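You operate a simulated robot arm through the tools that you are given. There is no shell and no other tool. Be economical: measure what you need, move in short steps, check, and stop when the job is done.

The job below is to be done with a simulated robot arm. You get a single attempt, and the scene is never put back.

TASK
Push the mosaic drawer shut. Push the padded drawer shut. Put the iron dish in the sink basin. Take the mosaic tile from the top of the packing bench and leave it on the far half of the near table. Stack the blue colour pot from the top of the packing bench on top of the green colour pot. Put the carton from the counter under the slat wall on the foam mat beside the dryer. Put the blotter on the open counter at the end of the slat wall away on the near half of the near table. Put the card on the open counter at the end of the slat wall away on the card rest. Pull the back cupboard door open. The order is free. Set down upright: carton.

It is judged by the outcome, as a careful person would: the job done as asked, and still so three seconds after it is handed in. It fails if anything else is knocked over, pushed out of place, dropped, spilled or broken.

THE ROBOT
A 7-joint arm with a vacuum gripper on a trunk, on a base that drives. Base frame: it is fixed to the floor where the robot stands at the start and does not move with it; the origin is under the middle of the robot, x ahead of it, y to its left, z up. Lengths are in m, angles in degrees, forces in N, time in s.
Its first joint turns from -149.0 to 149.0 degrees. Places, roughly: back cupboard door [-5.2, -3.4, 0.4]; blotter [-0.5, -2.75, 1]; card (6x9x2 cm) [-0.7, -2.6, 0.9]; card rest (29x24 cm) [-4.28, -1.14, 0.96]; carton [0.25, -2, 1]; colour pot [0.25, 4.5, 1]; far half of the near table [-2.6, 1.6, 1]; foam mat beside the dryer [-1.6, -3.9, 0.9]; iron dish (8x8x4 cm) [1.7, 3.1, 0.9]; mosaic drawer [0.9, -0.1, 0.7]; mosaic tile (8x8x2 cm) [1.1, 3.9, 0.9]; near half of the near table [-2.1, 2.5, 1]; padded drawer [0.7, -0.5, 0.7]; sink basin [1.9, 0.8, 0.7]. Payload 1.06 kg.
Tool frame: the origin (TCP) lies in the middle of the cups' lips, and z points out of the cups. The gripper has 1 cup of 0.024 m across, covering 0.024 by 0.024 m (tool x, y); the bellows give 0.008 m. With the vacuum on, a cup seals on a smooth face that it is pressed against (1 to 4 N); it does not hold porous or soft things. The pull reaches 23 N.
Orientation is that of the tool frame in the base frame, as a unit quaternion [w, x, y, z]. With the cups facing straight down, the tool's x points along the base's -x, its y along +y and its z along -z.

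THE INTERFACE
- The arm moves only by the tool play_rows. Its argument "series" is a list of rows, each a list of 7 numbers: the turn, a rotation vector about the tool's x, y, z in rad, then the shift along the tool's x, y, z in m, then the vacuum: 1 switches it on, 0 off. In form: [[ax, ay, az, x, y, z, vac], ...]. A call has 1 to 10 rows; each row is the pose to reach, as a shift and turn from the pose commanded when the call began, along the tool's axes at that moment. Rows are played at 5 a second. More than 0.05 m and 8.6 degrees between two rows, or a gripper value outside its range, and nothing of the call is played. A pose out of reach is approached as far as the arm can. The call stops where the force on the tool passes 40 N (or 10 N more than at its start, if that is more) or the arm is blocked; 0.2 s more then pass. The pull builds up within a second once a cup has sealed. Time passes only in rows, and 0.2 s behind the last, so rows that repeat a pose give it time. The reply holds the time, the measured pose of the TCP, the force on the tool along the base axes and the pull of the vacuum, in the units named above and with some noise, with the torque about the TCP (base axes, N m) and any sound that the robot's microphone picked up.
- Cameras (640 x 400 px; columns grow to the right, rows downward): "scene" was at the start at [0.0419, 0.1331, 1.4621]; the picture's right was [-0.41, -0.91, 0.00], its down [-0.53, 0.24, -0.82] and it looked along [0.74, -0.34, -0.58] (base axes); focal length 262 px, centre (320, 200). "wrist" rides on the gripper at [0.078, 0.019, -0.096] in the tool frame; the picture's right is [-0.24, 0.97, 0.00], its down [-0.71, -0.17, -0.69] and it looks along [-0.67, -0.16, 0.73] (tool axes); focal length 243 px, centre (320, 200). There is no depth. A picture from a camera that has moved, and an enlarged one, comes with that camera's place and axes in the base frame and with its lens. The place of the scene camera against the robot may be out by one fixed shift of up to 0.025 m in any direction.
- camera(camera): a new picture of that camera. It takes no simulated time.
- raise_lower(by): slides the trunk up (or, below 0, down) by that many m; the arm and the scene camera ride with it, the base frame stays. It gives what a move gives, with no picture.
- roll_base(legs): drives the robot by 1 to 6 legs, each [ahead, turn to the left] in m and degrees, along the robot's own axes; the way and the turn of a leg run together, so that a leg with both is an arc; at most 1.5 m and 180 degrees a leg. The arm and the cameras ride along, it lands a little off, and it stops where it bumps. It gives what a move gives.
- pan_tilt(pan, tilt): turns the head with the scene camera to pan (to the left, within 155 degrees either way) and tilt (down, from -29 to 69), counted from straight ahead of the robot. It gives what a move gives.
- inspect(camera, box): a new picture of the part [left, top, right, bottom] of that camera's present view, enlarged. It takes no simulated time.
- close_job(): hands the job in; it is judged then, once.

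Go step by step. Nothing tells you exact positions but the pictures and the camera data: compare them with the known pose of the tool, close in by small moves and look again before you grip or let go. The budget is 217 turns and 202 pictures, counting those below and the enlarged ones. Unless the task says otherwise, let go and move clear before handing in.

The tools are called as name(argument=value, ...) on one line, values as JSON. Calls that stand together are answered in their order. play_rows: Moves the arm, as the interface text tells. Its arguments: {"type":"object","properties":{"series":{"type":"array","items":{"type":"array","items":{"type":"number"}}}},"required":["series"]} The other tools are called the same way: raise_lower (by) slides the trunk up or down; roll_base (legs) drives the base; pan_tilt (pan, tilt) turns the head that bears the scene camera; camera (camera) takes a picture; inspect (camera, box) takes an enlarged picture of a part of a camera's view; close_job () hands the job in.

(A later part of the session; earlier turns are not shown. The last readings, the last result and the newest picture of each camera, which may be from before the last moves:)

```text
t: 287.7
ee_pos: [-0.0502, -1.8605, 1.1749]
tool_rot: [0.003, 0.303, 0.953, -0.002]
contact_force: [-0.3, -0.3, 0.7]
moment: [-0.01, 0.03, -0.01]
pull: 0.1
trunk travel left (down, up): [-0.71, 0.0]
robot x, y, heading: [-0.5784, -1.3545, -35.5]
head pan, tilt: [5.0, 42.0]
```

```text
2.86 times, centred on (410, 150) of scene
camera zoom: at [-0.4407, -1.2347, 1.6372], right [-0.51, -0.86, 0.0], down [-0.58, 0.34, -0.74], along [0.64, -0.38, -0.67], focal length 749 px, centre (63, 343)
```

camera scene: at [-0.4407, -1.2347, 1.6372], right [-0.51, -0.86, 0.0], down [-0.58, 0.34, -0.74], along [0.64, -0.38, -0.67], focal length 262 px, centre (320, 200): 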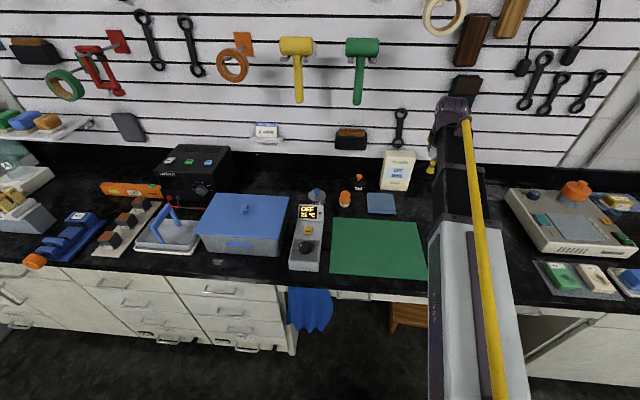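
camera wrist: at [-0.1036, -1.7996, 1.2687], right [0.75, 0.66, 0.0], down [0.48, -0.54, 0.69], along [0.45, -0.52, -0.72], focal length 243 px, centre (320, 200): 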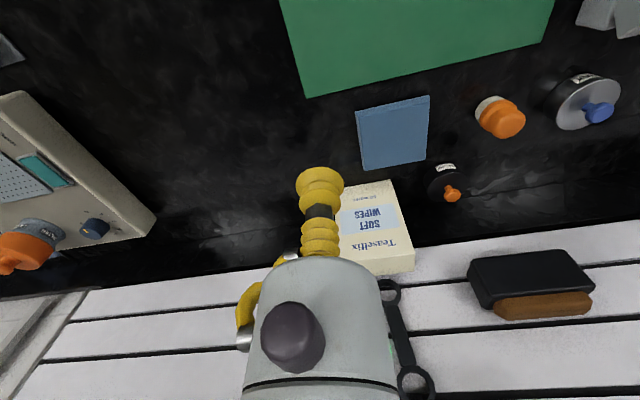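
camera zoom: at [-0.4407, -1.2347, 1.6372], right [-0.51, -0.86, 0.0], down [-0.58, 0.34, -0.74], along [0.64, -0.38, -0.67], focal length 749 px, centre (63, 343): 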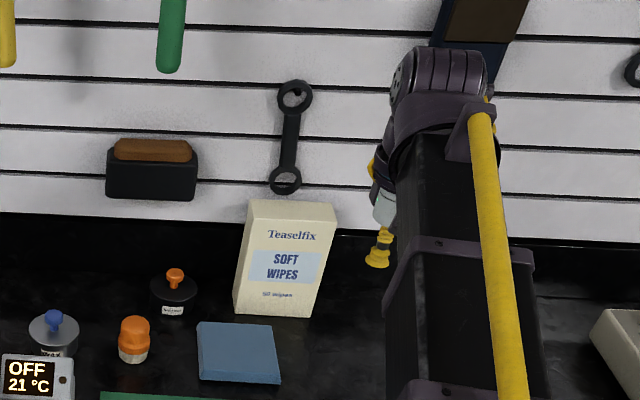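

Carton top ≈ z 1.02, centre about (0.23, -2.03), with a wrench hanging just behind it. I'll grip near the front edge with the tool leaning back a bit. Move closer.

roll_base(legs=[[0.1, 0]])

play_rows(series=[[0, -0.08, 0, -0.04, 0.0, 0, 0], [0, -0.17, 0, -0.08, 0.0, 0.0, 0], [0, -0.17, 0, -0.11, 0.01, 0.03, 0], [0, -0.17, 0, -0.13, 0.02, 0.055, 0]])

camera(camera="wrist")

inspect(camera="scene", box=[330, 80, 490, 220])

```text
t: 288.8
ee_pos: [0.0348, -1.9181, 1.1737]
tool_rot: [0.003, 0.303, 0.953, -0.001]
contact_force: [0.3, 0.7, -0.9]
moment: [0.01, 0.01, 0.02]
pull: 0.0
trunk travel left (down, up): [-0.71, 0.0]
robot x, y, heading: [-0.4978, -1.4153, -35.3]
head pan, tilt: [5.0, 42.0]
```

```text
t: 289.8
ee_pos: [0.1528, -1.9775, 1.1199]
tool_rot: [0.084, 0.301, 0.949, -0.028]
contact_force: [0.4, -0.2, 0.3]
moment: [0.0, 0.03, 0.01]
pull: 0.1
trunk travel left (down, up): [-0.71, 0.0]
robot x, y, heading: [-0.496, -1.4147, -35.5]
head pan, tilt: [5.0, 42.0]
```

```text
93 pictures are left
camera wrist: at [0.0862, -1.9086, 1.2002], right [0.75, 0.66, 0.04], down [0.37, -0.47, 0.8], along [0.55, -0.58, -0.6], focal length 243 px, centre (320, 200)
```

wrist: 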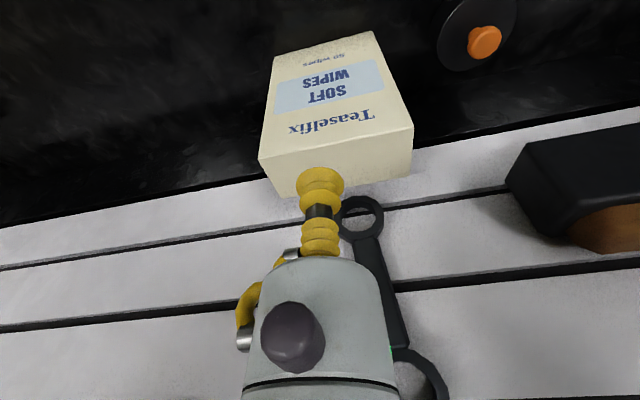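

```text
2.86 times, centred on (410, 150) of scene
camera zoom: at [-0.3579, -1.2934, 1.6372], right [-0.5, -0.86, 0.0], down [-0.58, 0.34, -0.74], along [0.64, -0.38, -0.67], focal length 749 px, centre (63, 343)
```

zoom: 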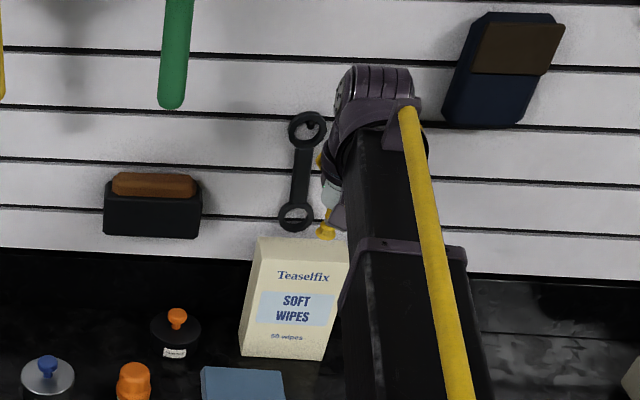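

play_rows(series=[[0, 0, 0, -0.025, 0.001, 0.025, 0], [0, 0, 0, -0.05, 0.002, 0.055, 0], [0, 0, 0, -0.0627, 0.002, 0.085, 0], [0, 0, 0, -0.0627, 0.002, 0.095, 1], [0, 0, 0, -0.0617, 0.002, 0.101, 1], [0, 0, 0, -0.0607, 0.002, 0.107, 1], [0, 0, 0, -0.0607, 0.002, 0.107, 1]])

camera(camera="wrist")

```text
t: 290.8
ee_pos: [0.2164, -2.0214, 1.0521]
tool_rot: [0.091, 0.302, 0.949, -0.031]
contact_force: [-0.6, 1.0, 30.8]
moment: [0.13, 0.13, -0.01]
pull: 23.3
trunk travel left (down, up): [-0.71, 0.0]
robot x, y, heading: [-0.4972, -1.4137, -35.1]
head pan, tilt: [5.0, 42.0]
stopped in row 4: the force on the tool passed its limit at 49 N (the readings are from after the stop); the commanded pose is now the measured one
```

```text
91 pictures are left
camera wrist: at [0.1502, -1.951, 1.13], right [0.75, 0.66, 0.04], down [0.36, -0.46, 0.81], along [0.55, -0.59, -0.59], focal length 243 px, centre (320, 200)
```

wrist: 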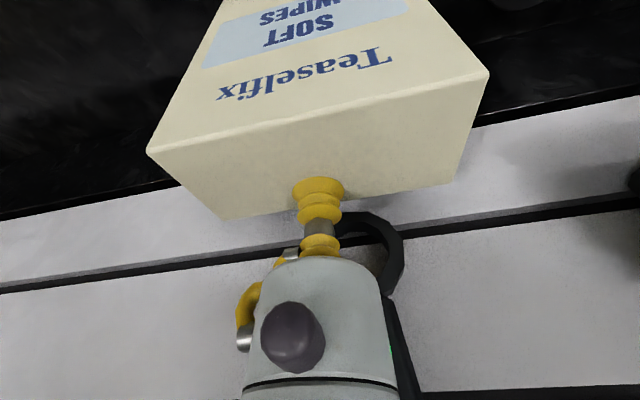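

Sealed on the carton's top. Lift slightly, then draw it away from the wall.

play_rows(series=[[0, 0, 0, 0, 0, 0, 1], [0, 0, 0, -0.0017, 0, -0.01, 1], [0, 0, 0, -0.0034, 0, -0.02, 1], [0, 0, 0, 0.036, 0, -0.027, 1], [0, 0, 0, 0.075, 0, -0.034, 1], [0, 0, 0, 0.114, 0, -0.045, 1], [0, 0, 0, 0.11, 0, -0.08, 1], [0, 0, 0, 0.105, 0, -0.12, 1]])

camera(camera="wrist")

camera(camera="scene")

```text
t: 292.6
ee_pos: [0.1167, -1.9501, 1.1455]
tool_rot: [0.087, 0.301, 0.949, -0.029]
contact_force: [-0.6, 0.6, -2.9]
moment: [-0.05, -0.01, 0.01]
pull: 23.0
trunk travel left (down, up): [-0.71, 0.0]
robot x, y, heading: [-0.5015, -1.4136, -35.5]
head pan, tilt: [5.0, 42.0]
```

```text
90 pictures are left
camera wrist: at [0.0501, -1.8809, 1.2246], right [0.75, 0.66, 0.04], down [0.37, -0.47, 0.8], along [0.55, -0.59, -0.59], focal length 243 px, centre (320, 200)
```

wrist: 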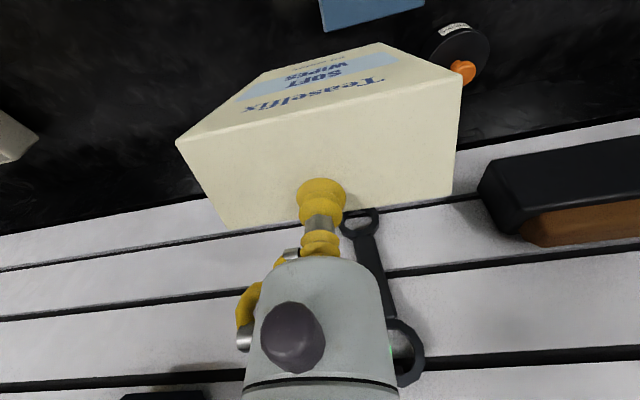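

```text
89 pictures are left
camera scene: at [-0.3583, -1.2932, 1.6371], right [-0.5, -0.86, 0.0], down [-0.58, 0.34, -0.74], along [0.64, -0.38, -0.67], focal length 262 px, centre (320, 200)
```

scene: 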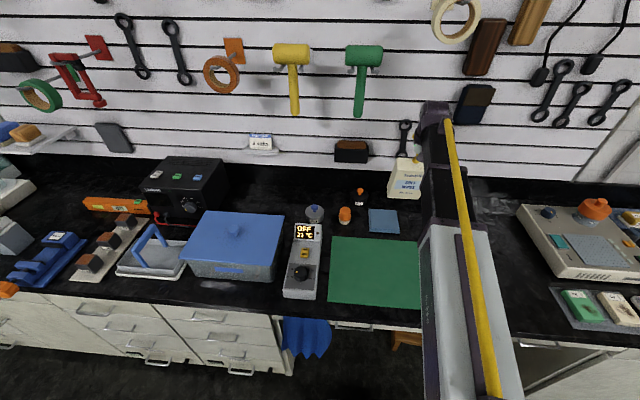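

Carton is held (about 0.3 kg). Straighten the tool, back off and drive along the counter toward the foam mat.

play_rows(series=[[0, 0.05, 0, 0.02, 0, -0.02, 1], [0, 0.1, 0, 0.04, 0, -0.03, 1], [0, 0.14, 0, 0.06, 0, -0.04, 1], [0, 0.17, 0, 0.07, 0, -0.05, 1], [0, 0.17, 0, 0.07, 0, -0.05, 1]])

roll_base(legs=[[-0.35, 0], [0, -90], [1.3, 0], [1.0, 0]])

pan_tilt(pan=40, tilt=30)

camera(camera="scene")

camera(camera="wrist")

```text
t: 293.8
ee_pos: [0.0517, -1.9051, 1.1814]
tool_rot: [0.006, 0.302, 0.953, -0.004]
contact_force: [0.2, 0.4, -3.4]
moment: [-0.03, -0.03, -0.01]
pull: 23.5
trunk travel left (down, up): [-0.71, 0.0]
robot x, y, heading: [-0.4995, -1.4149, -35.2]
head pan, tilt: [5.0, 42.0]
```

```text
t: 310.9
ee_pos: [-2.5181, -3.7434, 1.1813]
tool_rot: [0.003, 0.879, 0.478, -0.007]
contact_force: [0.0, 0.2, -2.9]
moment: [-0.05, 0.04, -0.02]
pull: 22.5
trunk travel left (down, up): [-0.71, 0.0]
robot x, y, heading: [-2.0478, -3.1731, -123.2]
head pan, tilt: [5.0, 42.0]
```

```text
t: 311.9
ee_pos: [-2.5175, -3.7447, 1.1814]
tool_rot: [0.002, 0.879, 0.477, -0.007]
contact_force: [0.2, -0.1, -2.7]
moment: [-0.04, 0.03, -0.04]
pull: 22.7
trunk travel left (down, up): [-0.71, 0.0]
robot x, y, heading: [-2.0491, -3.1715, -123.2]
head pan, tilt: [40.0, 30.0]
```

```text
88 pictures are left
camera scene: at [-1.865, -3.3209, 1.6554], right [-0.99, -0.12, 0.0], down [-0.06, 0.5, -0.87], along [0.1, -0.86, -0.5], focal length 262 px, centre (320, 200)
```

scene: 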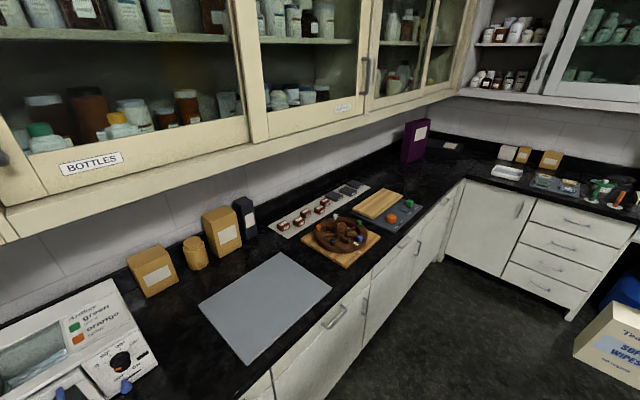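

```text
87 pictures are left
camera wrist: at [-2.4589, -3.6887, 1.2751], right [0.69, -0.73, 0.0], down [-0.52, -0.49, 0.7], along [-0.5, -0.48, -0.72], focal length 243 px, centre (320, 200)
```

wrist: 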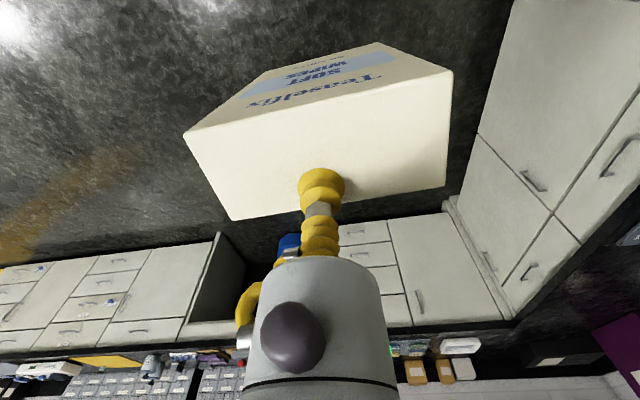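

Foam mat is the grey sheet centred about (-1.62, -3.87). Advance a little and turn to face it.

roll_base(legs=[[0.28, 0], [0, 88]])

pan_tilt(pan=10, tilt=45)

camera(camera="scene")

camera(camera="wrist")

```text
t: 317.5
ee_pos: [-1.663, -3.9123, 1.1811]
tool_rot: [0.005, 0.314, 0.95, -0.003]
contact_force: [-0.8, 0.6, -2.7]
moment: [-0.01, -0.01, 0.0]
pull: 23.3
trunk travel left (down, up): [-0.71, 0.0]
robot x, y, heading: [-2.2009, -3.4091, -36.7]
head pan, tilt: [40.0, 30.0]
```

```text
t: 318.5
ee_pos: [-1.662, -3.9112, 1.1812]
tool_rot: [0.006, 0.314, 0.949, -0.004]
contact_force: [0.0, 0.0, -2.9]
moment: [-0.03, -0.03, -0.01]
pull: 23.0
trunk travel left (down, up): [-0.71, 0.0]
robot x, y, heading: [-2.1987, -3.4152, -36.4]
head pan, tilt: [10.0, 45.0]
```

```text
86 pictures are left
camera scene: at [-2.056, -3.2825, 1.6329], right [-0.45, -0.89, 0.0], down [-0.63, 0.32, -0.71], along [0.63, -0.32, -0.71], focal length 262 px, centre (320, 200)
```

scene: 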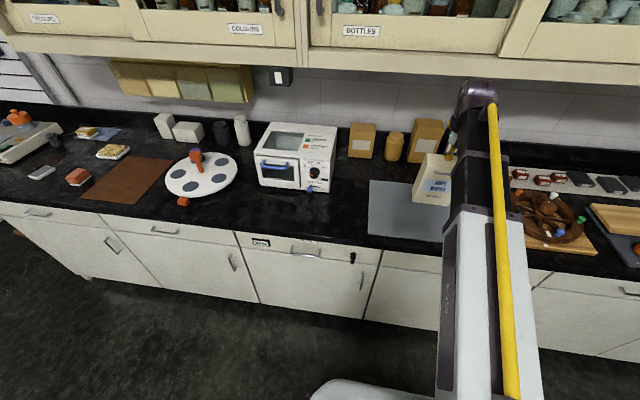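

```text
85 pictures are left
camera wrist: at [-1.7156, -3.8493, 1.2751], right [0.77, 0.64, 0.0], down [0.46, -0.55, 0.7], along [0.45, -0.53, -0.72], focal length 243 px, centre (320, 200)
```

wrist: 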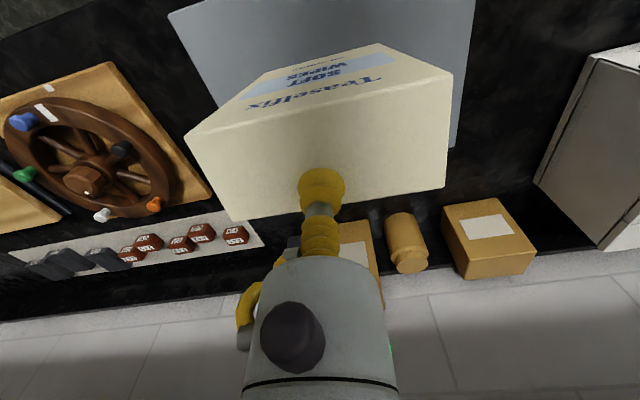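

Mat spans about s -3.97…-4.32; centre near (-1.61, -3.93). Move over it and lower to just above.

play_rows(series=[[0, 0, 0, -0.037, 0.006, 0, 1], [0, 0, 0, -0.074, 0.013, 0, 1], [0, 0, 0, -0.074, 0.013, 0.04, 1], [0, 0, 0, -0.074, 0.013, 0.07, 1], [0, 0, 0, -0.074, 0.013, 0.07, 1]])

inspect(camera="scene", box=[340, 60, 540, 260])

camera(camera="wrist")

```text
t: 319.7
ee_pos: [-1.5965, -3.9459, 1.1104]
tool_rot: [0.006, 0.314, 0.949, -0.004]
contact_force: [0.6, -0.7, -3.3]
moment: [-0.02, -0.05, 0.06]
pull: 22.7
trunk travel left (down, up): [-0.71, 0.0]
robot x, y, heading: [-2.2007, -3.4073, -36.7]
head pan, tilt: [10.0, 45.0]
```

```text
2.00 times, centred on (440, 160) of scene
camera zoom: at [-2.0559, -3.2827, 1.6328], right [-0.45, -0.89, 0.0], down [-0.63, 0.32, -0.71], along [0.63, -0.32, -0.71], focal length 524 px, centre (80, 280)
```

zoom: 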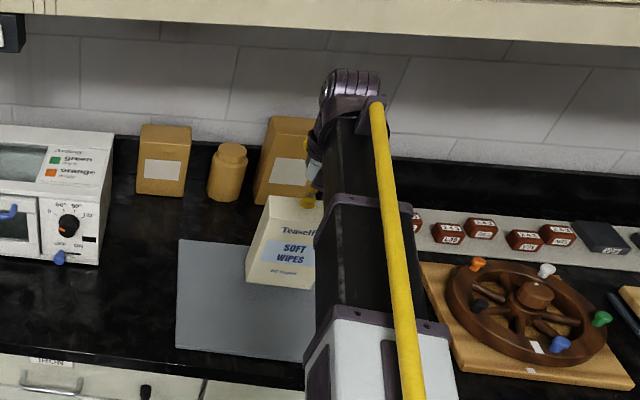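

```text
83 pictures are left
camera wrist: at [-1.6497, -3.8837, 1.204], right [0.77, 0.64, 0.0], down [0.46, -0.55, 0.7], along [0.45, -0.53, -0.72], focal length 243 px, centre (320, 200)
```

wrist: 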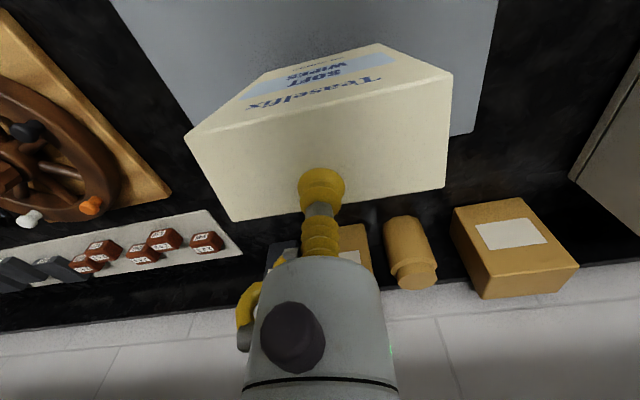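

Centred over the mat. Lower in small steps.

play_rows(series=[[0, 0, 0, 0, 0, 0.012, 1], [0, 0, 0, 0, 0, 0.022, 1], [0, 0, 0, 0, 0, 0.03, 1], [0, 0, 0, 0, 0, 0.034, 1], [0, 0, 0, 0, 0, 0.034, 1]])

```text
t: 320.9
ee_pos: [-1.5955, -3.946, 1.0783]
tool_rot: [0.006, 0.314, 0.949, -0.003]
contact_force: [-0.5, 0.8, -2.8]
moment: [-0.03, -0.01, 0.02]
pull: 23.1
trunk travel left (down, up): [-0.71, 0.0]
robot x, y, heading: [-2.2021, -3.4084, -36.7]
head pan, tilt: [10.0, 45.0]
```

play_rows(series=[[0, 0, 0, 0, 0, 0.004, 1], [0, 0, 0, 0, 0, 0.008, 1], [0, 0, 0, 0, 0, 0.012, 1], [0, 0, 0, 0, 0, 0.012, 1]])

inspect(camera="scene", box=[400, 120, 500, 220])

```text
t: 321.9
ee_pos: [-1.5971, -3.9452, 1.069]
tool_rot: [0.006, 0.315, 0.949, -0.005]
contact_force: [-0.5, -4.2, 20.6]
moment: [-0.09, -0.14, 0.05]
pull: 23.2
trunk travel left (down, up): [-0.71, 0.0]
robot x, y, heading: [-2.2042, -3.4095, -37.0]
head pan, tilt: [10.0, 45.0]
```

```text
4.00 times, centred on (450, 170) of scene
camera zoom: at [-2.0581, -3.2814, 1.633], right [-0.45, -0.89, 0.0], down [-0.63, 0.32, -0.71], along [0.63, -0.32, -0.71], focal length 1049 px, centre (-200, 320)
```

zoom: 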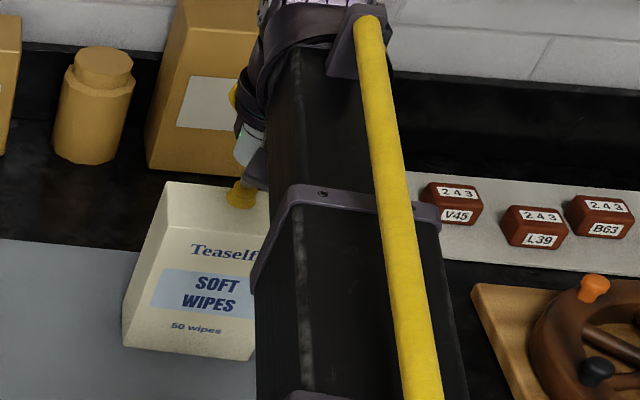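

Touching the mat. Release and rise.

play_rows(series=[[0, 0, 0, 0, 0, 0.0, 0], [0, 0, 0, 0, 0, 0.0, 0], [0, 0, 0, 0, 0, -0.002, 0], [0, 0, 0, 0, 0, -0.006, 0], [0, 0, 0, 0, 0, -0.006, 0], [0, 0, 0, 0, 0, -0.02, 0], [0, 0, 0, 0, 0, -0.06, 0], [0, 0, 0, 0.04, 0, -0.08, 0], [0, 0, 0, 0.08, 0, -0.1, 0]])

camera(camera="wrist")

inspect(camera="scene", box=[340, 110, 500, 270])

```text
t: 323.9
ee_pos: [-1.6594, -3.8958, 1.1655]
tool_rot: [0.006, 0.315, 0.949, -0.004]
contact_force: [0.0, -0.3, 0.3]
moment: [-0.01, 0.02, -0.03]
pull: 0.0
trunk travel left (down, up): [-0.71, 0.0]
robot x, y, heading: [-2.2, -3.406, -37.0]
head pan, tilt: [10.0, 45.0]
```

```text
81 pictures are left
camera wrist: at [-1.7122, -3.8341, 1.2585], right [0.77, 0.64, 0.0], down [0.46, -0.55, 0.7], along [0.45, -0.53, -0.72], focal length 243 px, centre (320, 200)
```

wrist: 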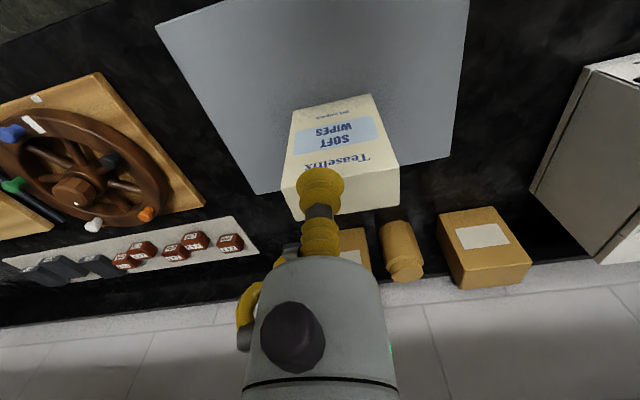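

```text
2.50 times, centred on (420, 190) of scene
camera zoom: at [-2.0566, -3.2822, 1.6328], right [-0.45, -0.89, 0.0], down [-0.63, 0.32, -0.71], along [0.63, -0.32, -0.71], focal length 656 px, centre (70, 225)
```

zoom: 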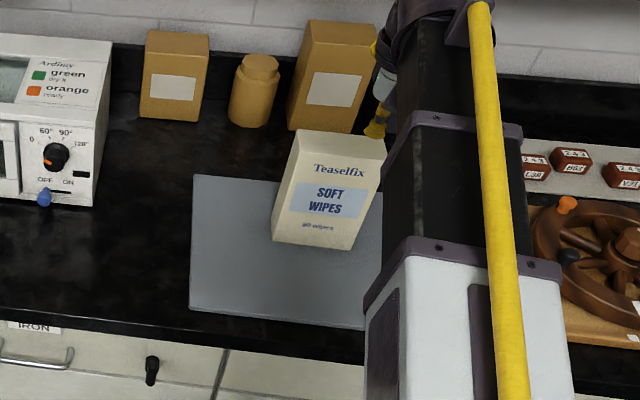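

Carton stands upright on the mat. Now to the card on the open counter.

roll_base(legs=[[-0.05, 0], [0, 92], [1.5, 0], [0, -90]])

camera(camera="scene")

camera(camera="wrist")

```text
t: 339.4
ee_pos: [-0.8165, -2.6549, 1.1649]
tool_rot: [0.005, 0.306, 0.952, -0.004]
contact_force: [0.4, -0.2, -0.1]
moment: [-0.05, -0.02, -0.02]
pull: 0.1
trunk travel left (down, up): [-0.71, 0.0]
robot x, y, heading: [-1.368, -2.1781, -35.7]
head pan, tilt: [10.0, 45.0]
```

```text
79 pictures are left
camera scene: at [-1.2254, -2.0488, 1.6328], right [-0.43, -0.9, 0.0], down [-0.64, 0.31, -0.71], along [0.64, -0.31, -0.71], focal length 262 px, centre (320, 200)
```

scene: 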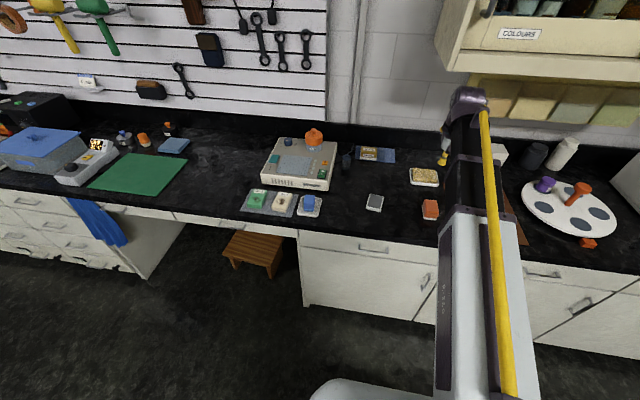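

```text
78 pictures are left
camera wrist: at [-0.8707, -2.5947, 1.2581], right [0.76, 0.65, 0.0], down [0.47, -0.54, 0.7], along [0.45, -0.53, -0.72], focal length 243 px, centre (320, 200)
```

wrist: 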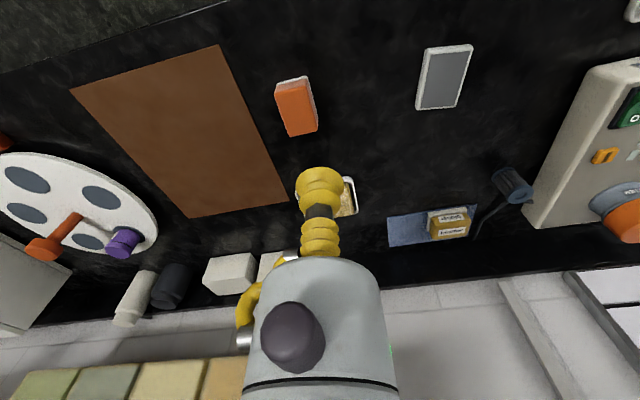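

inspect(camera="scene", box=[240, 110, 480, 260])

inspect(camera="wrist", box=[260, 30, 500, 250])

```text
2.67 times, centred on (360, 185) of scene
camera zoom: at [-1.2254, -2.0488, 1.6328], right [-0.43, -0.9, 0.0], down [-0.64, 0.31, -0.71], along [0.64, -0.31, -0.71], focal length 699 px, centre (213, 240)
```

zoom: 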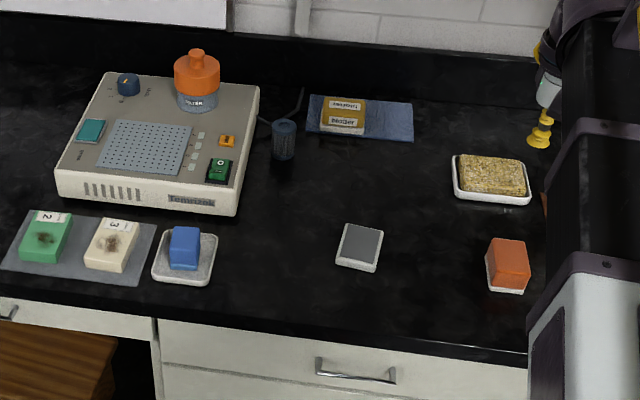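

```text
1.82 times, centred on (380, 140) of wrist
camera zoom: at [-0.8707, -2.5947, 1.2581], right [0.76, 0.65, 0.0], down [0.47, -0.54, 0.7], along [0.45, -0.53, -0.72], focal length 441 px, centre (211, 309)
```

zoom: 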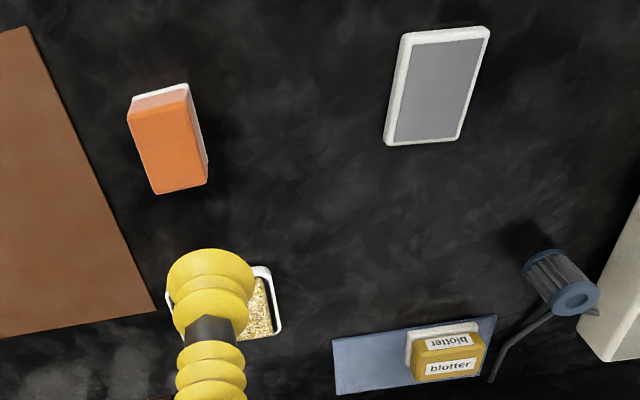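

The card is the grey plate with a white rim at about (-0.68, -2.57); the blotter is the gold block by the wall. Move over the card.

play_rows(series=[[0, 0, 0, -0.015, 0.037, 0.03, 0], [0, 0, 0, -0.03, 0.074, 0.06, 0], [0, 0, 0, -0.045, 0.11, 0.09, 0], [0, 0, 0, -0.061, 0.147, 0.12, 0], [0, 0, 0, -0.061, 0.147, 0.16, 0]])

camera(camera="wrist")

```text
refused: row 4 steps farther than a row can; nothing moved
```

```text
75 pictures are left
camera wrist: at [-0.8707, -2.5947, 1.2581], right [0.76, 0.65, 0.0], down [0.47, -0.54, 0.7], along [0.45, -0.53, -0.72], focal length 243 px, centre (320, 200)
```

wrist: 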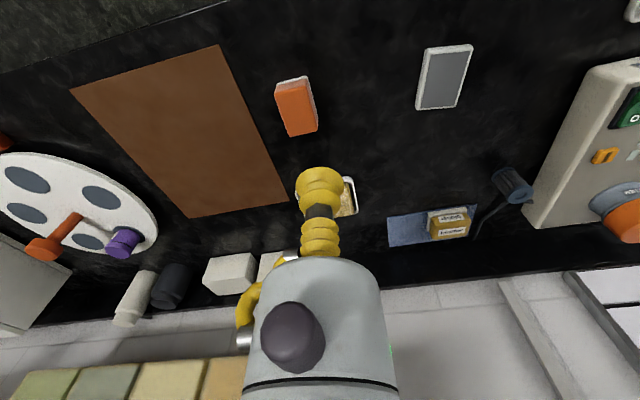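

play_rows(series=[[0, 0, 0, -0.015, 0.037, 0, 0], [0, 0, 0, -0.03, 0.074, 0, 0], [0, 0, 0, -0.045, 0.11, 0.02, 0], [0, 0, 0, -0.061, 0.147, 0.04, 0], [0, 0, 0, -0.061, 0.147, 0.08, 0], [0, 0, 0, -0.061, 0.147, 0.12, 0], [0, 0, 0, -0.061, 0.147, 0.16, 0]])

camera(camera="wrist")

```text
t: 341.0
ee_pos: [-0.6785, -2.5723, 1.003]
tool_rot: [0.006, 0.305, 0.952, -0.004]
contact_force: [0.0, 0.1, -0.1]
moment: [-0.01, -0.01, 0.0]
pull: 0.0
trunk travel left (down, up): [-0.71, 0.0]
robot x, y, heading: [-1.3692, -2.175, -35.8]
head pan, tilt: [10.0, 45.0]
```

```text
74 pictures are left
camera wrist: at [-0.7336, -2.5111, 1.0969], right [0.76, 0.65, 0.0], down [0.47, -0.54, 0.7], along [0.46, -0.53, -0.72], focal length 243 px, centre (320, 200)
```

wrist: 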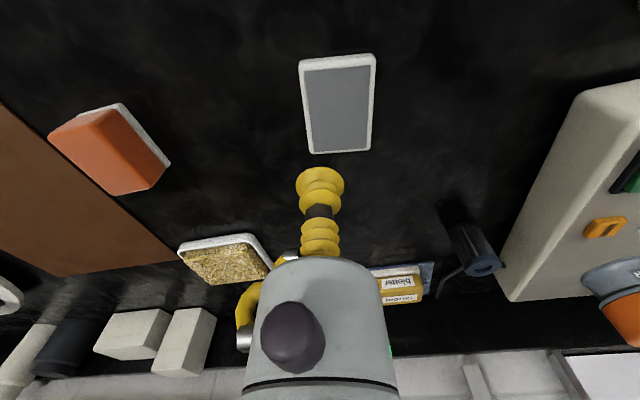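

play_rows(series=[[0, 0, 0, 0.004, 0.0125, 0.03, 0], [0, 0, 0, 0.004, 0.0125, 0.06, 1], [0, 0, 0, 0.004, 0.0125, 0.07, 1], [0, 0, 0, 0.004, 0.0125, 0.076, 1], [0, 0, 0, 0.004, 0.0125, 0.08, 1], [0, 0, 0, 0.004, 0.0125, 0.08, 1]])

```text
t: 342.4
ee_pos: [-0.6746, -2.5622, 0.9253]
tool_rot: [0.006, 0.306, 0.952, -0.004]
contact_force: [0.9, 0.0, -0.1]
moment: [-0.03, 0.01, 0.0]
pull: 0.0
trunk travel left (down, up): [-0.71, 0.0]
robot x, y, heading: [-1.3663, -2.1759, -35.8]
head pan, tilt: [10.0, 45.0]
```

play_rows(series=[[0, 0, 0, 0, 0, 0.004, 1], [0, 0, 0, 0, 0, 0.008, 1], [0, 0, 0, 0, 0, 0.012, 1], [0, 0, 0, 0, 0, 0.012, 1]])

```text
t: 343.4
ee_pos: [-0.6749, -2.5613, 0.912]
tool_rot: [0.006, 0.305, 0.952, -0.004]
contact_force: [0.1, 0.4, 0.3]
moment: [0.0, 0.0, 0.0]
pull: 0.0
trunk travel left (down, up): [-0.71, 0.0]
robot x, y, heading: [-1.3673, -2.177, -35.9]
head pan, tilt: [10.0, 45.0]
```

play_rows(series=[[0, 0, 0, 0, 0, 0.004, 1], [0, 0, 0, 0, 0, 0.008, 1], [0, 0, 0, 0, 0, 0.011, 1], [0, 0, 0, 0, 0, 0.011, 1]])

camera(camera="wrist")

```text
t: 344.4
ee_pos: [-0.6763, -2.5616, 0.9024]
tool_rot: [0.007, 0.306, 0.952, -0.004]
contact_force: [0.0, -0.3, -0.9]
moment: [0.05, -0.02, -0.03]
pull: 0.1
trunk travel left (down, up): [-0.71, 0.0]
robot x, y, heading: [-1.3688, -2.1773, -35.7]
head pan, tilt: [10.0, 45.0]
```

```text
73 pictures are left
camera wrist: at [-0.7295, -2.5012, 0.9954], right [0.76, 0.65, 0.0], down [0.47, -0.54, 0.7], along [0.45, -0.53, -0.72], focal length 243 px, centre (320, 200)
```

wrist: 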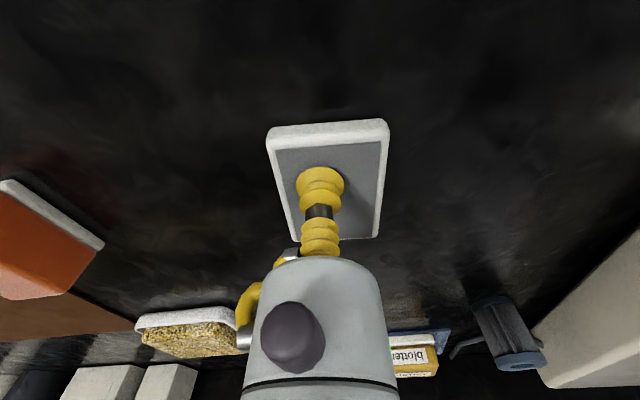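

play_rows(series=[[0, 0, 0, 0, 0, 0.003, 1], [0, 0, 0, 0, 0, 0.006, 1], [0, 0, 0, 0, 0, 0.008, 1], [0, 0, 0, 0, 0, 0.008, 1]])

```text
t: 345.4
ee_pos: [-0.6757, -2.5632, 0.8947]
tool_rot: [0.007, 0.305, 0.952, -0.003]
contact_force: [3.0, -0.5, 11.8]
moment: [0.12, 0.13, 0.0]
pull: 22.6
trunk travel left (down, up): [-0.71, 0.0]
robot x, y, heading: [-1.3678, -2.1795, -35.4]
head pan, tilt: [10.0, 45.0]
```

Card sealed. Lift, then drive to where I can see the card rest.

play_rows(series=[[0, 0, 0, 0, 0, -0.02, 1], [0, 0, 0, 0, 0, -0.06, 1], [0, 0, 0, 0, 0, -0.1, 1], [0, 0, 0, 0, 0, -0.14, 1], [0, 0, 0, 0, 0, -0.18, 1], [0, 0, 0, 0.03, -0.03, -0.2, 1], [0, 0, 0, 0.05, -0.06, -0.23, 1], [0, 0, 0, 0.05, -0.09, -0.26, 1]])

roll_base(legs=[[-0.05, 0], [0, -90], [0.95, 0], [0, -90]])

pan_tilt(pan=0, tilt=20)

camera(camera="scene")

```text
t: 347.2
ee_pos: [-0.7715, -2.6033, 1.1556]
tool_rot: [0.006, 0.306, 0.952, -0.004]
contact_force: [0.5, -0.7, 0.2]
moment: [-0.01, 0.01, 0.01]
pull: 22.8
trunk travel left (down, up): [-0.71, 0.0]
robot x, y, heading: [-1.3699, -2.1801, -35.7]
head pan, tilt: [10.0, 45.0]
```

```text
t: 360.4
ee_pos: [-2.5773, -2.4541, 1.1546]
tool_rot: [-0.004, 0.947, -0.321, -0.006]
contact_force: [-0.2, -0.8, 0.0]
moment: [-0.04, -0.04, -0.02]
pull: 23.2
trunk travel left (down, up): [-0.71, 0.0]
robot x, y, heading: [-1.9919, -2.8981, 142.5]
head pan, tilt: [10.0, 45.0]
```

```text
t: 361.3
ee_pos: [-2.5784, -2.4539, 1.1541]
tool_rot: [-0.003, 0.947, -0.32, -0.006]
contact_force: [-0.6, 0.7, 0.2]
moment: [0.01, 0.0, -0.01]
pull: 22.9
trunk travel left (down, up): [-0.71, 0.0]
robot x, y, heading: [-1.9926, -2.9003, 142.5]
head pan, tilt: [0.0, 20.0]
```

```text
72 pictures are left
camera scene: at [-2.1284, -3.0043, 1.6714], right [0.61, 0.79, 0.0], down [0.27, -0.21, -0.94], along [-0.75, 0.57, -0.34], focal length 262 px, centre (320, 200)
```

scene: 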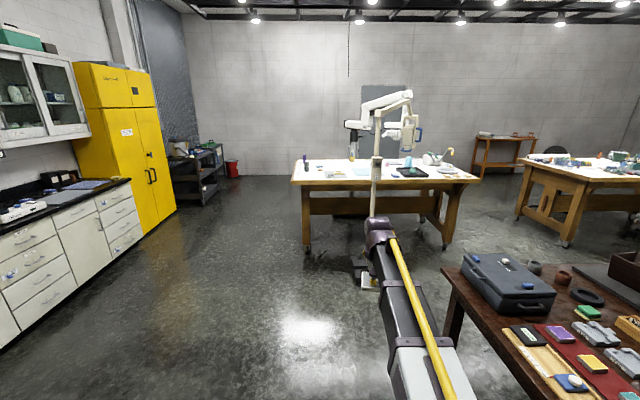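

inspect(camera="scene", box=[280, 140, 480, 300])

inspect(camera="scene", box=[290, 145, 400, 200])

```text
2.50 times, centred on (380, 220) of scene
camera zoom: at [-2.1284, -3.0043, 1.6714], right [0.61, 0.79, 0.0], down [0.27, -0.21, -0.94], along [-0.75, 0.57, -0.34], focal length 656 px, centre (170, 150)
```

zoom: 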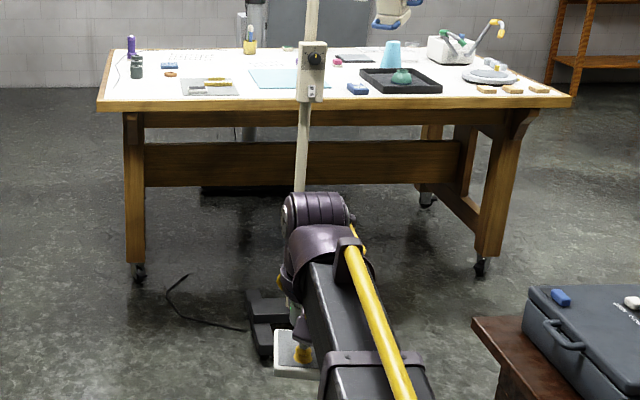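

```text
5.82 times, centred on (345, 172) of scene
camera zoom: at [-2.1284, -3.0043, 1.6714], right [0.61, 0.79, 0.0], down [0.27, -0.21, -0.94], along [-0.75, 0.57, -0.34], focal length 1526 px, centre (174, 360)
```

zoom: 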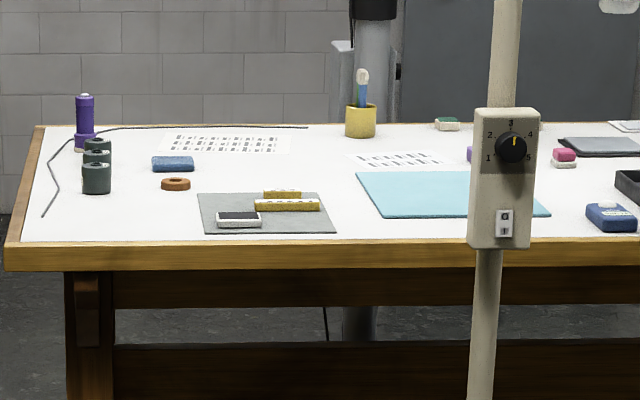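

The card rest is the grey mat with gold rails on the far table, left of the stand's pole. Drive toward it, keeping left of the pole.

roll_base(legs=[[0, 9], [1.0, 0], [0.95, 0], [0, -7]])

pan_tilt(pan=-8, tilt=40)

camera(camera="scene")

camera(camera="wrist")

```text
t: 372.4
ee_pos: [-4.3188, -1.5386, 1.1541]
tool_rot: [-0.003, 0.955, -0.298, -0.006]
contact_force: [0.1, -0.1, 0.0]
moment: [-0.04, 0.01, 0.0]
pull: 22.5
trunk travel left (down, up): [-0.71, 0.0]
robot x, y, heading: [-3.7133, -1.9518, 145.2]
head pan, tilt: [0.0, 20.0]
```

```text
t: 373.2
ee_pos: [-4.3185, -1.538, 1.154]
tool_rot: [-0.003, 0.954, -0.299, -0.006]
contact_force: [-0.3, -0.1, -0.6]
moment: [0.01, -0.02, 0.03]
pull: 22.7
trunk travel left (down, up): [-0.71, 0.0]
robot x, y, heading: [-3.7125, -1.9518, 145.2]
head pan, tilt: [-8.0, 40.0]
```

```text
69 pictures are left
camera scene: at [-3.8304, -2.0629, 1.6402], right [0.68, 0.73, 0.0], down [0.47, -0.44, -0.77], along [-0.56, 0.52, -0.64], focal length 262 px, centre (320, 200)
```

scene: 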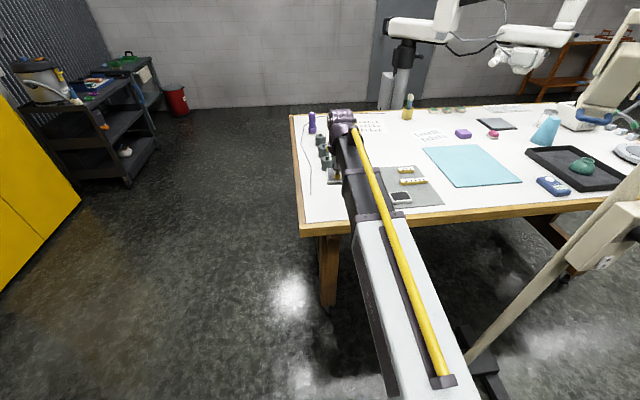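

```text
68 pictures are left
camera wrist: at [-4.2649, -1.5999, 1.2479], right [-0.75, -0.66, 0.0], down [-0.48, 0.54, 0.7], along [-0.46, 0.52, -0.72], focal length 243 px, centre (320, 200)
```

wrist: 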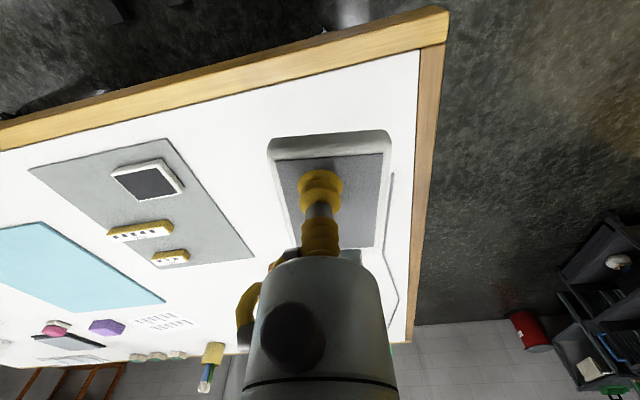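

Card rest located: free area on it around (-4.355, -1.158). Drive in 0.2 m and slide the card over.

roll_base(legs=[[0.2, 0]])

play_rows(series=[[0, 0, 0, -0.007, -0.042, 0, 1], [0, 0, 0, -0.014, -0.083, 0, 1], [0, 0, 0, -0.02, -0.125, 0, 1], [0, 0, 0, -0.027, -0.166, 0, 1], [0, 0, 0, -0.034, -0.208, 0, 1], [0, 0, 0, -0.04, -0.25, 0, 1], [0, 0, 0, -0.047, -0.29, 0, 1], [0, 0, 0, -0.047, -0.29, 0.04, 1], [0, 0, 0, -0.047, -0.29, 0.08, 1]])

camera(camera="wrist")

```text
t: 374.8
ee_pos: [-4.4816, -1.4269, 1.1534]
tool_rot: [-0.004, 0.955, -0.298, -0.006]
contact_force: [0.0, -0.3, 0.2]
moment: [0.0, -0.02, 0.02]
pull: 23.2
trunk travel left (down, up): [-0.71, 0.0]
robot x, y, heading: [-3.8745, -1.8429, 145.4]
head pan, tilt: [-8.0, 40.0]
```

```text
t: 376.8
ee_pos: [-4.3566, -1.1604, 1.0762]
tool_rot: [-0.004, 0.955, -0.297, -0.006]
contact_force: [0.2, -0.4, 0.2]
moment: [-0.04, -0.03, -0.04]
pull: 23.1
trunk travel left (down, up): [-0.71, 0.0]
robot x, y, heading: [-3.8777, -1.8419, 145.2]
head pan, tilt: [-8.0, 40.0]
```

```text
67 pictures are left
camera wrist: at [-4.3021, -1.2226, 1.1707], right [-0.75, -0.67, 0.0], down [-0.48, 0.54, 0.7], along [-0.46, 0.52, -0.72], focal length 243 px, centre (320, 200)
```

wrist: 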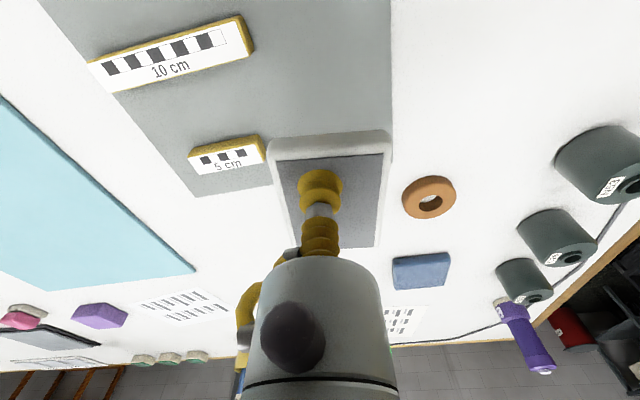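

Below is free mat between the scale bars and the edge. Lower.

play_rows(series=[[0, 0, 0, 0, 0, 0.04, 1], [0, 0, 0, 0, 0, 0.08, 1], [0, 0, 0, 0, 0, 0.095, 1], [0, 0, 0, 0, 0, 0.102, 1], [0, 0, 0, 0, 0, 0.108, 1], [0, 0, 0, 0, 0, 0.108, 1]])

camera(camera="wrist")

```text
t: 378.2
ee_pos: [-4.3569, -1.1601, 0.9698]
tool_rot: [-0.005, 0.955, -0.298, -0.007]
contact_force: [-2.4, 2.8, 12.6]
moment: [-0.09, -0.05, -0.03]
pull: 23.1
trunk travel left (down, up): [-0.71, 0.0]
robot x, y, heading: [-3.8752, -1.8401, 145.1]
head pan, tilt: [-8.0, 40.0]
```

```text
66 pictures are left
camera wrist: at [-4.3034, -1.2222, 1.0633], right [-0.75, -0.67, 0.0], down [-0.48, 0.53, 0.7], along [-0.46, 0.52, -0.72], focal length 243 px, centre (320, 200)
```

wrist: 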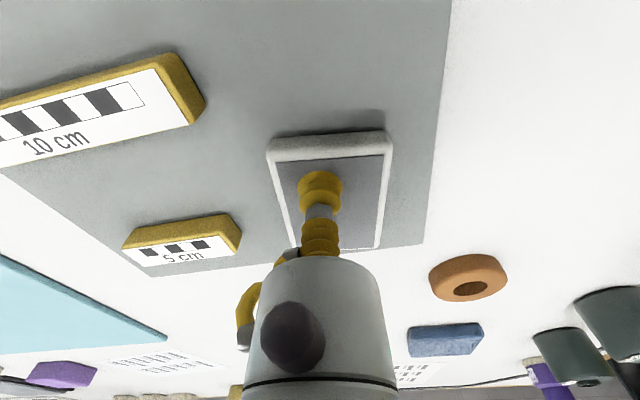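

Card is too near the mat's back edge; lift slightly and pull it 3 cm toward me.

play_rows(series=[[0, 0, 0, 0, 0, -0.015, 1], [0, 0, 0, 0.03, 0, -0.015, 1], [0, 0, 0, 0.03, 0, -0.005, 1], [0, 0, 0, 0.03, 0, -0.001, 1], [0, 0, 0, 0.03, 0, 0, 1], [0, 0, 0, 0.03, 0, 0, 1]])

camera(camera="wrist")

```text
t: 379.6
ee_pos: [-4.3334, -1.1783, 0.9675]
tool_rot: [-0.004, 0.955, -0.297, -0.007]
contact_force: [-3.8, 1.1, 15.2]
moment: [-0.08, -0.08, -0.02]
pull: 22.4
trunk travel left (down, up): [-0.71, 0.0]
robot x, y, heading: [-3.8781, -1.8436, 145.3]
head pan, tilt: [-8.0, 40.0]
```

```text
65 pictures are left
camera wrist: at [-4.2789, -1.2399, 1.0621], right [-0.75, -0.67, 0.0], down [-0.48, 0.53, 0.7], along [-0.46, 0.52, -0.72], focal length 243 px, centre (320, 200)
```

wrist: 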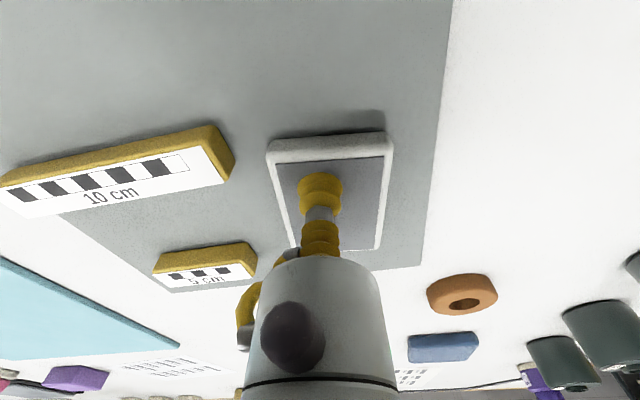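

Now well within the mat. Release and rise.

play_rows(series=[[0, 0, 0, 0, 0, 0, 0], [0, 0, 0, 0, 0, 0, 0], [0, 0, 0, 0, 0, -0.003, 0], [0, 0, 0, 0, 0, -0.003, 0], [0, 0, 0, 0, 0, -0.02, 0], [0, 0, 0, 0, 0, -0.06, 0], [0, 0, 0, 0, 0, -0.1, 0], [0, 0, 0, 0, 0, -0.15, 0], [0, 0, 0, 0, 0, -0.19, 0]])

camera(camera="wrist")

```text
t: 381.6
ee_pos: [-4.3301, -1.1783, 1.1553]
tool_rot: [-0.003, 0.955, -0.298, -0.007]
contact_force: [0.4, -0.2, 0.1]
moment: [0.03, 0.02, 0.02]
pull: 0.0
trunk travel left (down, up): [-0.71, 0.0]
robot x, y, heading: [-3.8757, -1.8413, 145.5]
head pan, tilt: [-8.0, 40.0]
```

```text
64 pictures are left
camera wrist: at [-4.2751, -1.2401, 1.2498], right [-0.75, -0.67, 0.0], down [-0.48, 0.54, 0.69], along [-0.46, 0.52, -0.72], focal length 243 px, centre (320, 200)
```

wrist: 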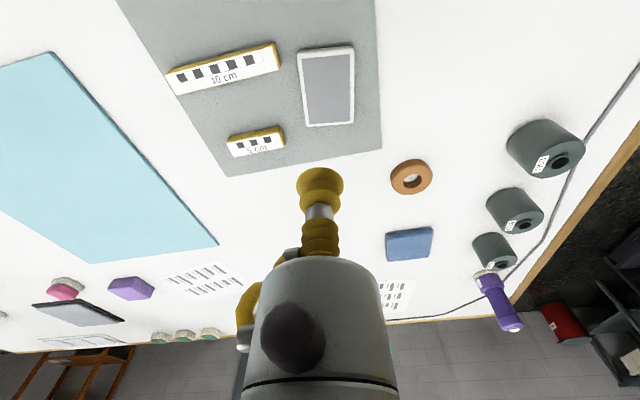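

Card placed. Back off and turn toward the back cupboard.

roll_base(legs=[[-0.5, 0], [0, 90]])

pan_tilt(pan=-25, tilt=35)

camera(camera="scene")

```text
t: 388.3
ee_pos: [-4.1373, -2.5675, 1.1555]
tool_rot: [0.002, 0.891, 0.455, -0.007]
contact_force: [-0.2, -0.3, -0.4]
moment: [0.0, -0.01, 0.0]
pull: 0.0
trunk travel left (down, up): [-0.71, 0.0]
robot x, y, heading: [-3.4603, -2.1275, -125.8]
head pan, tilt: [-8.0, 40.0]
```

```text
t: 389.1
ee_pos: [-4.1372, -2.5677, 1.1559]
tool_rot: [0.002, 0.891, 0.455, -0.007]
contact_force: [1.1, 0.6, -0.5]
moment: [-0.04, 0.0, 0.0]
pull: 0.1
trunk travel left (down, up): [-0.71, 0.0]
robot x, y, heading: [-3.4625, -2.1289, -125.9]
head pan, tilt: [-25.0, 35.0]
```

```text
63 pictures are left
camera scene: at [-3.3699, -2.2366, 1.6476], right [-0.49, 0.87, 0.0], down [0.5, 0.28, -0.82], along [-0.72, -0.4, -0.57], focal length 262 px, centre (320, 200)
```

scene: 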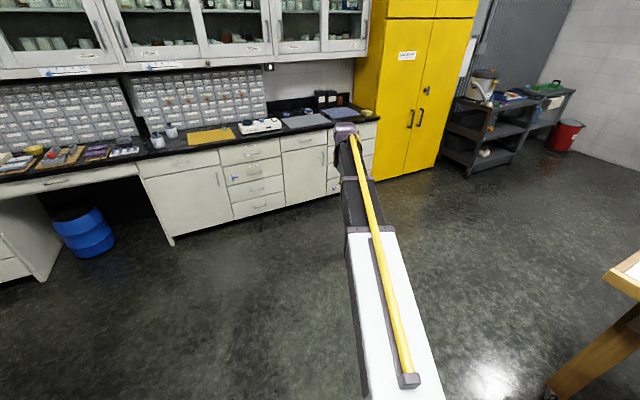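

inspect(camera="scene", box=[220, 100, 400, 230])

```text
3.08 times, centred on (310, 165) of scene
camera zoom: at [-3.3699, -2.2366, 1.6476], right [-0.49, 0.87, 0.0], down [0.5, 0.28, -0.82], along [-0.72, -0.4, -0.57], focal length 807 px, centre (351, 308)
```

zoom: 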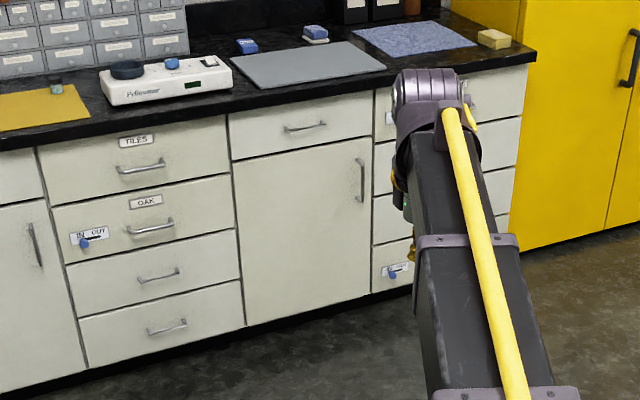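

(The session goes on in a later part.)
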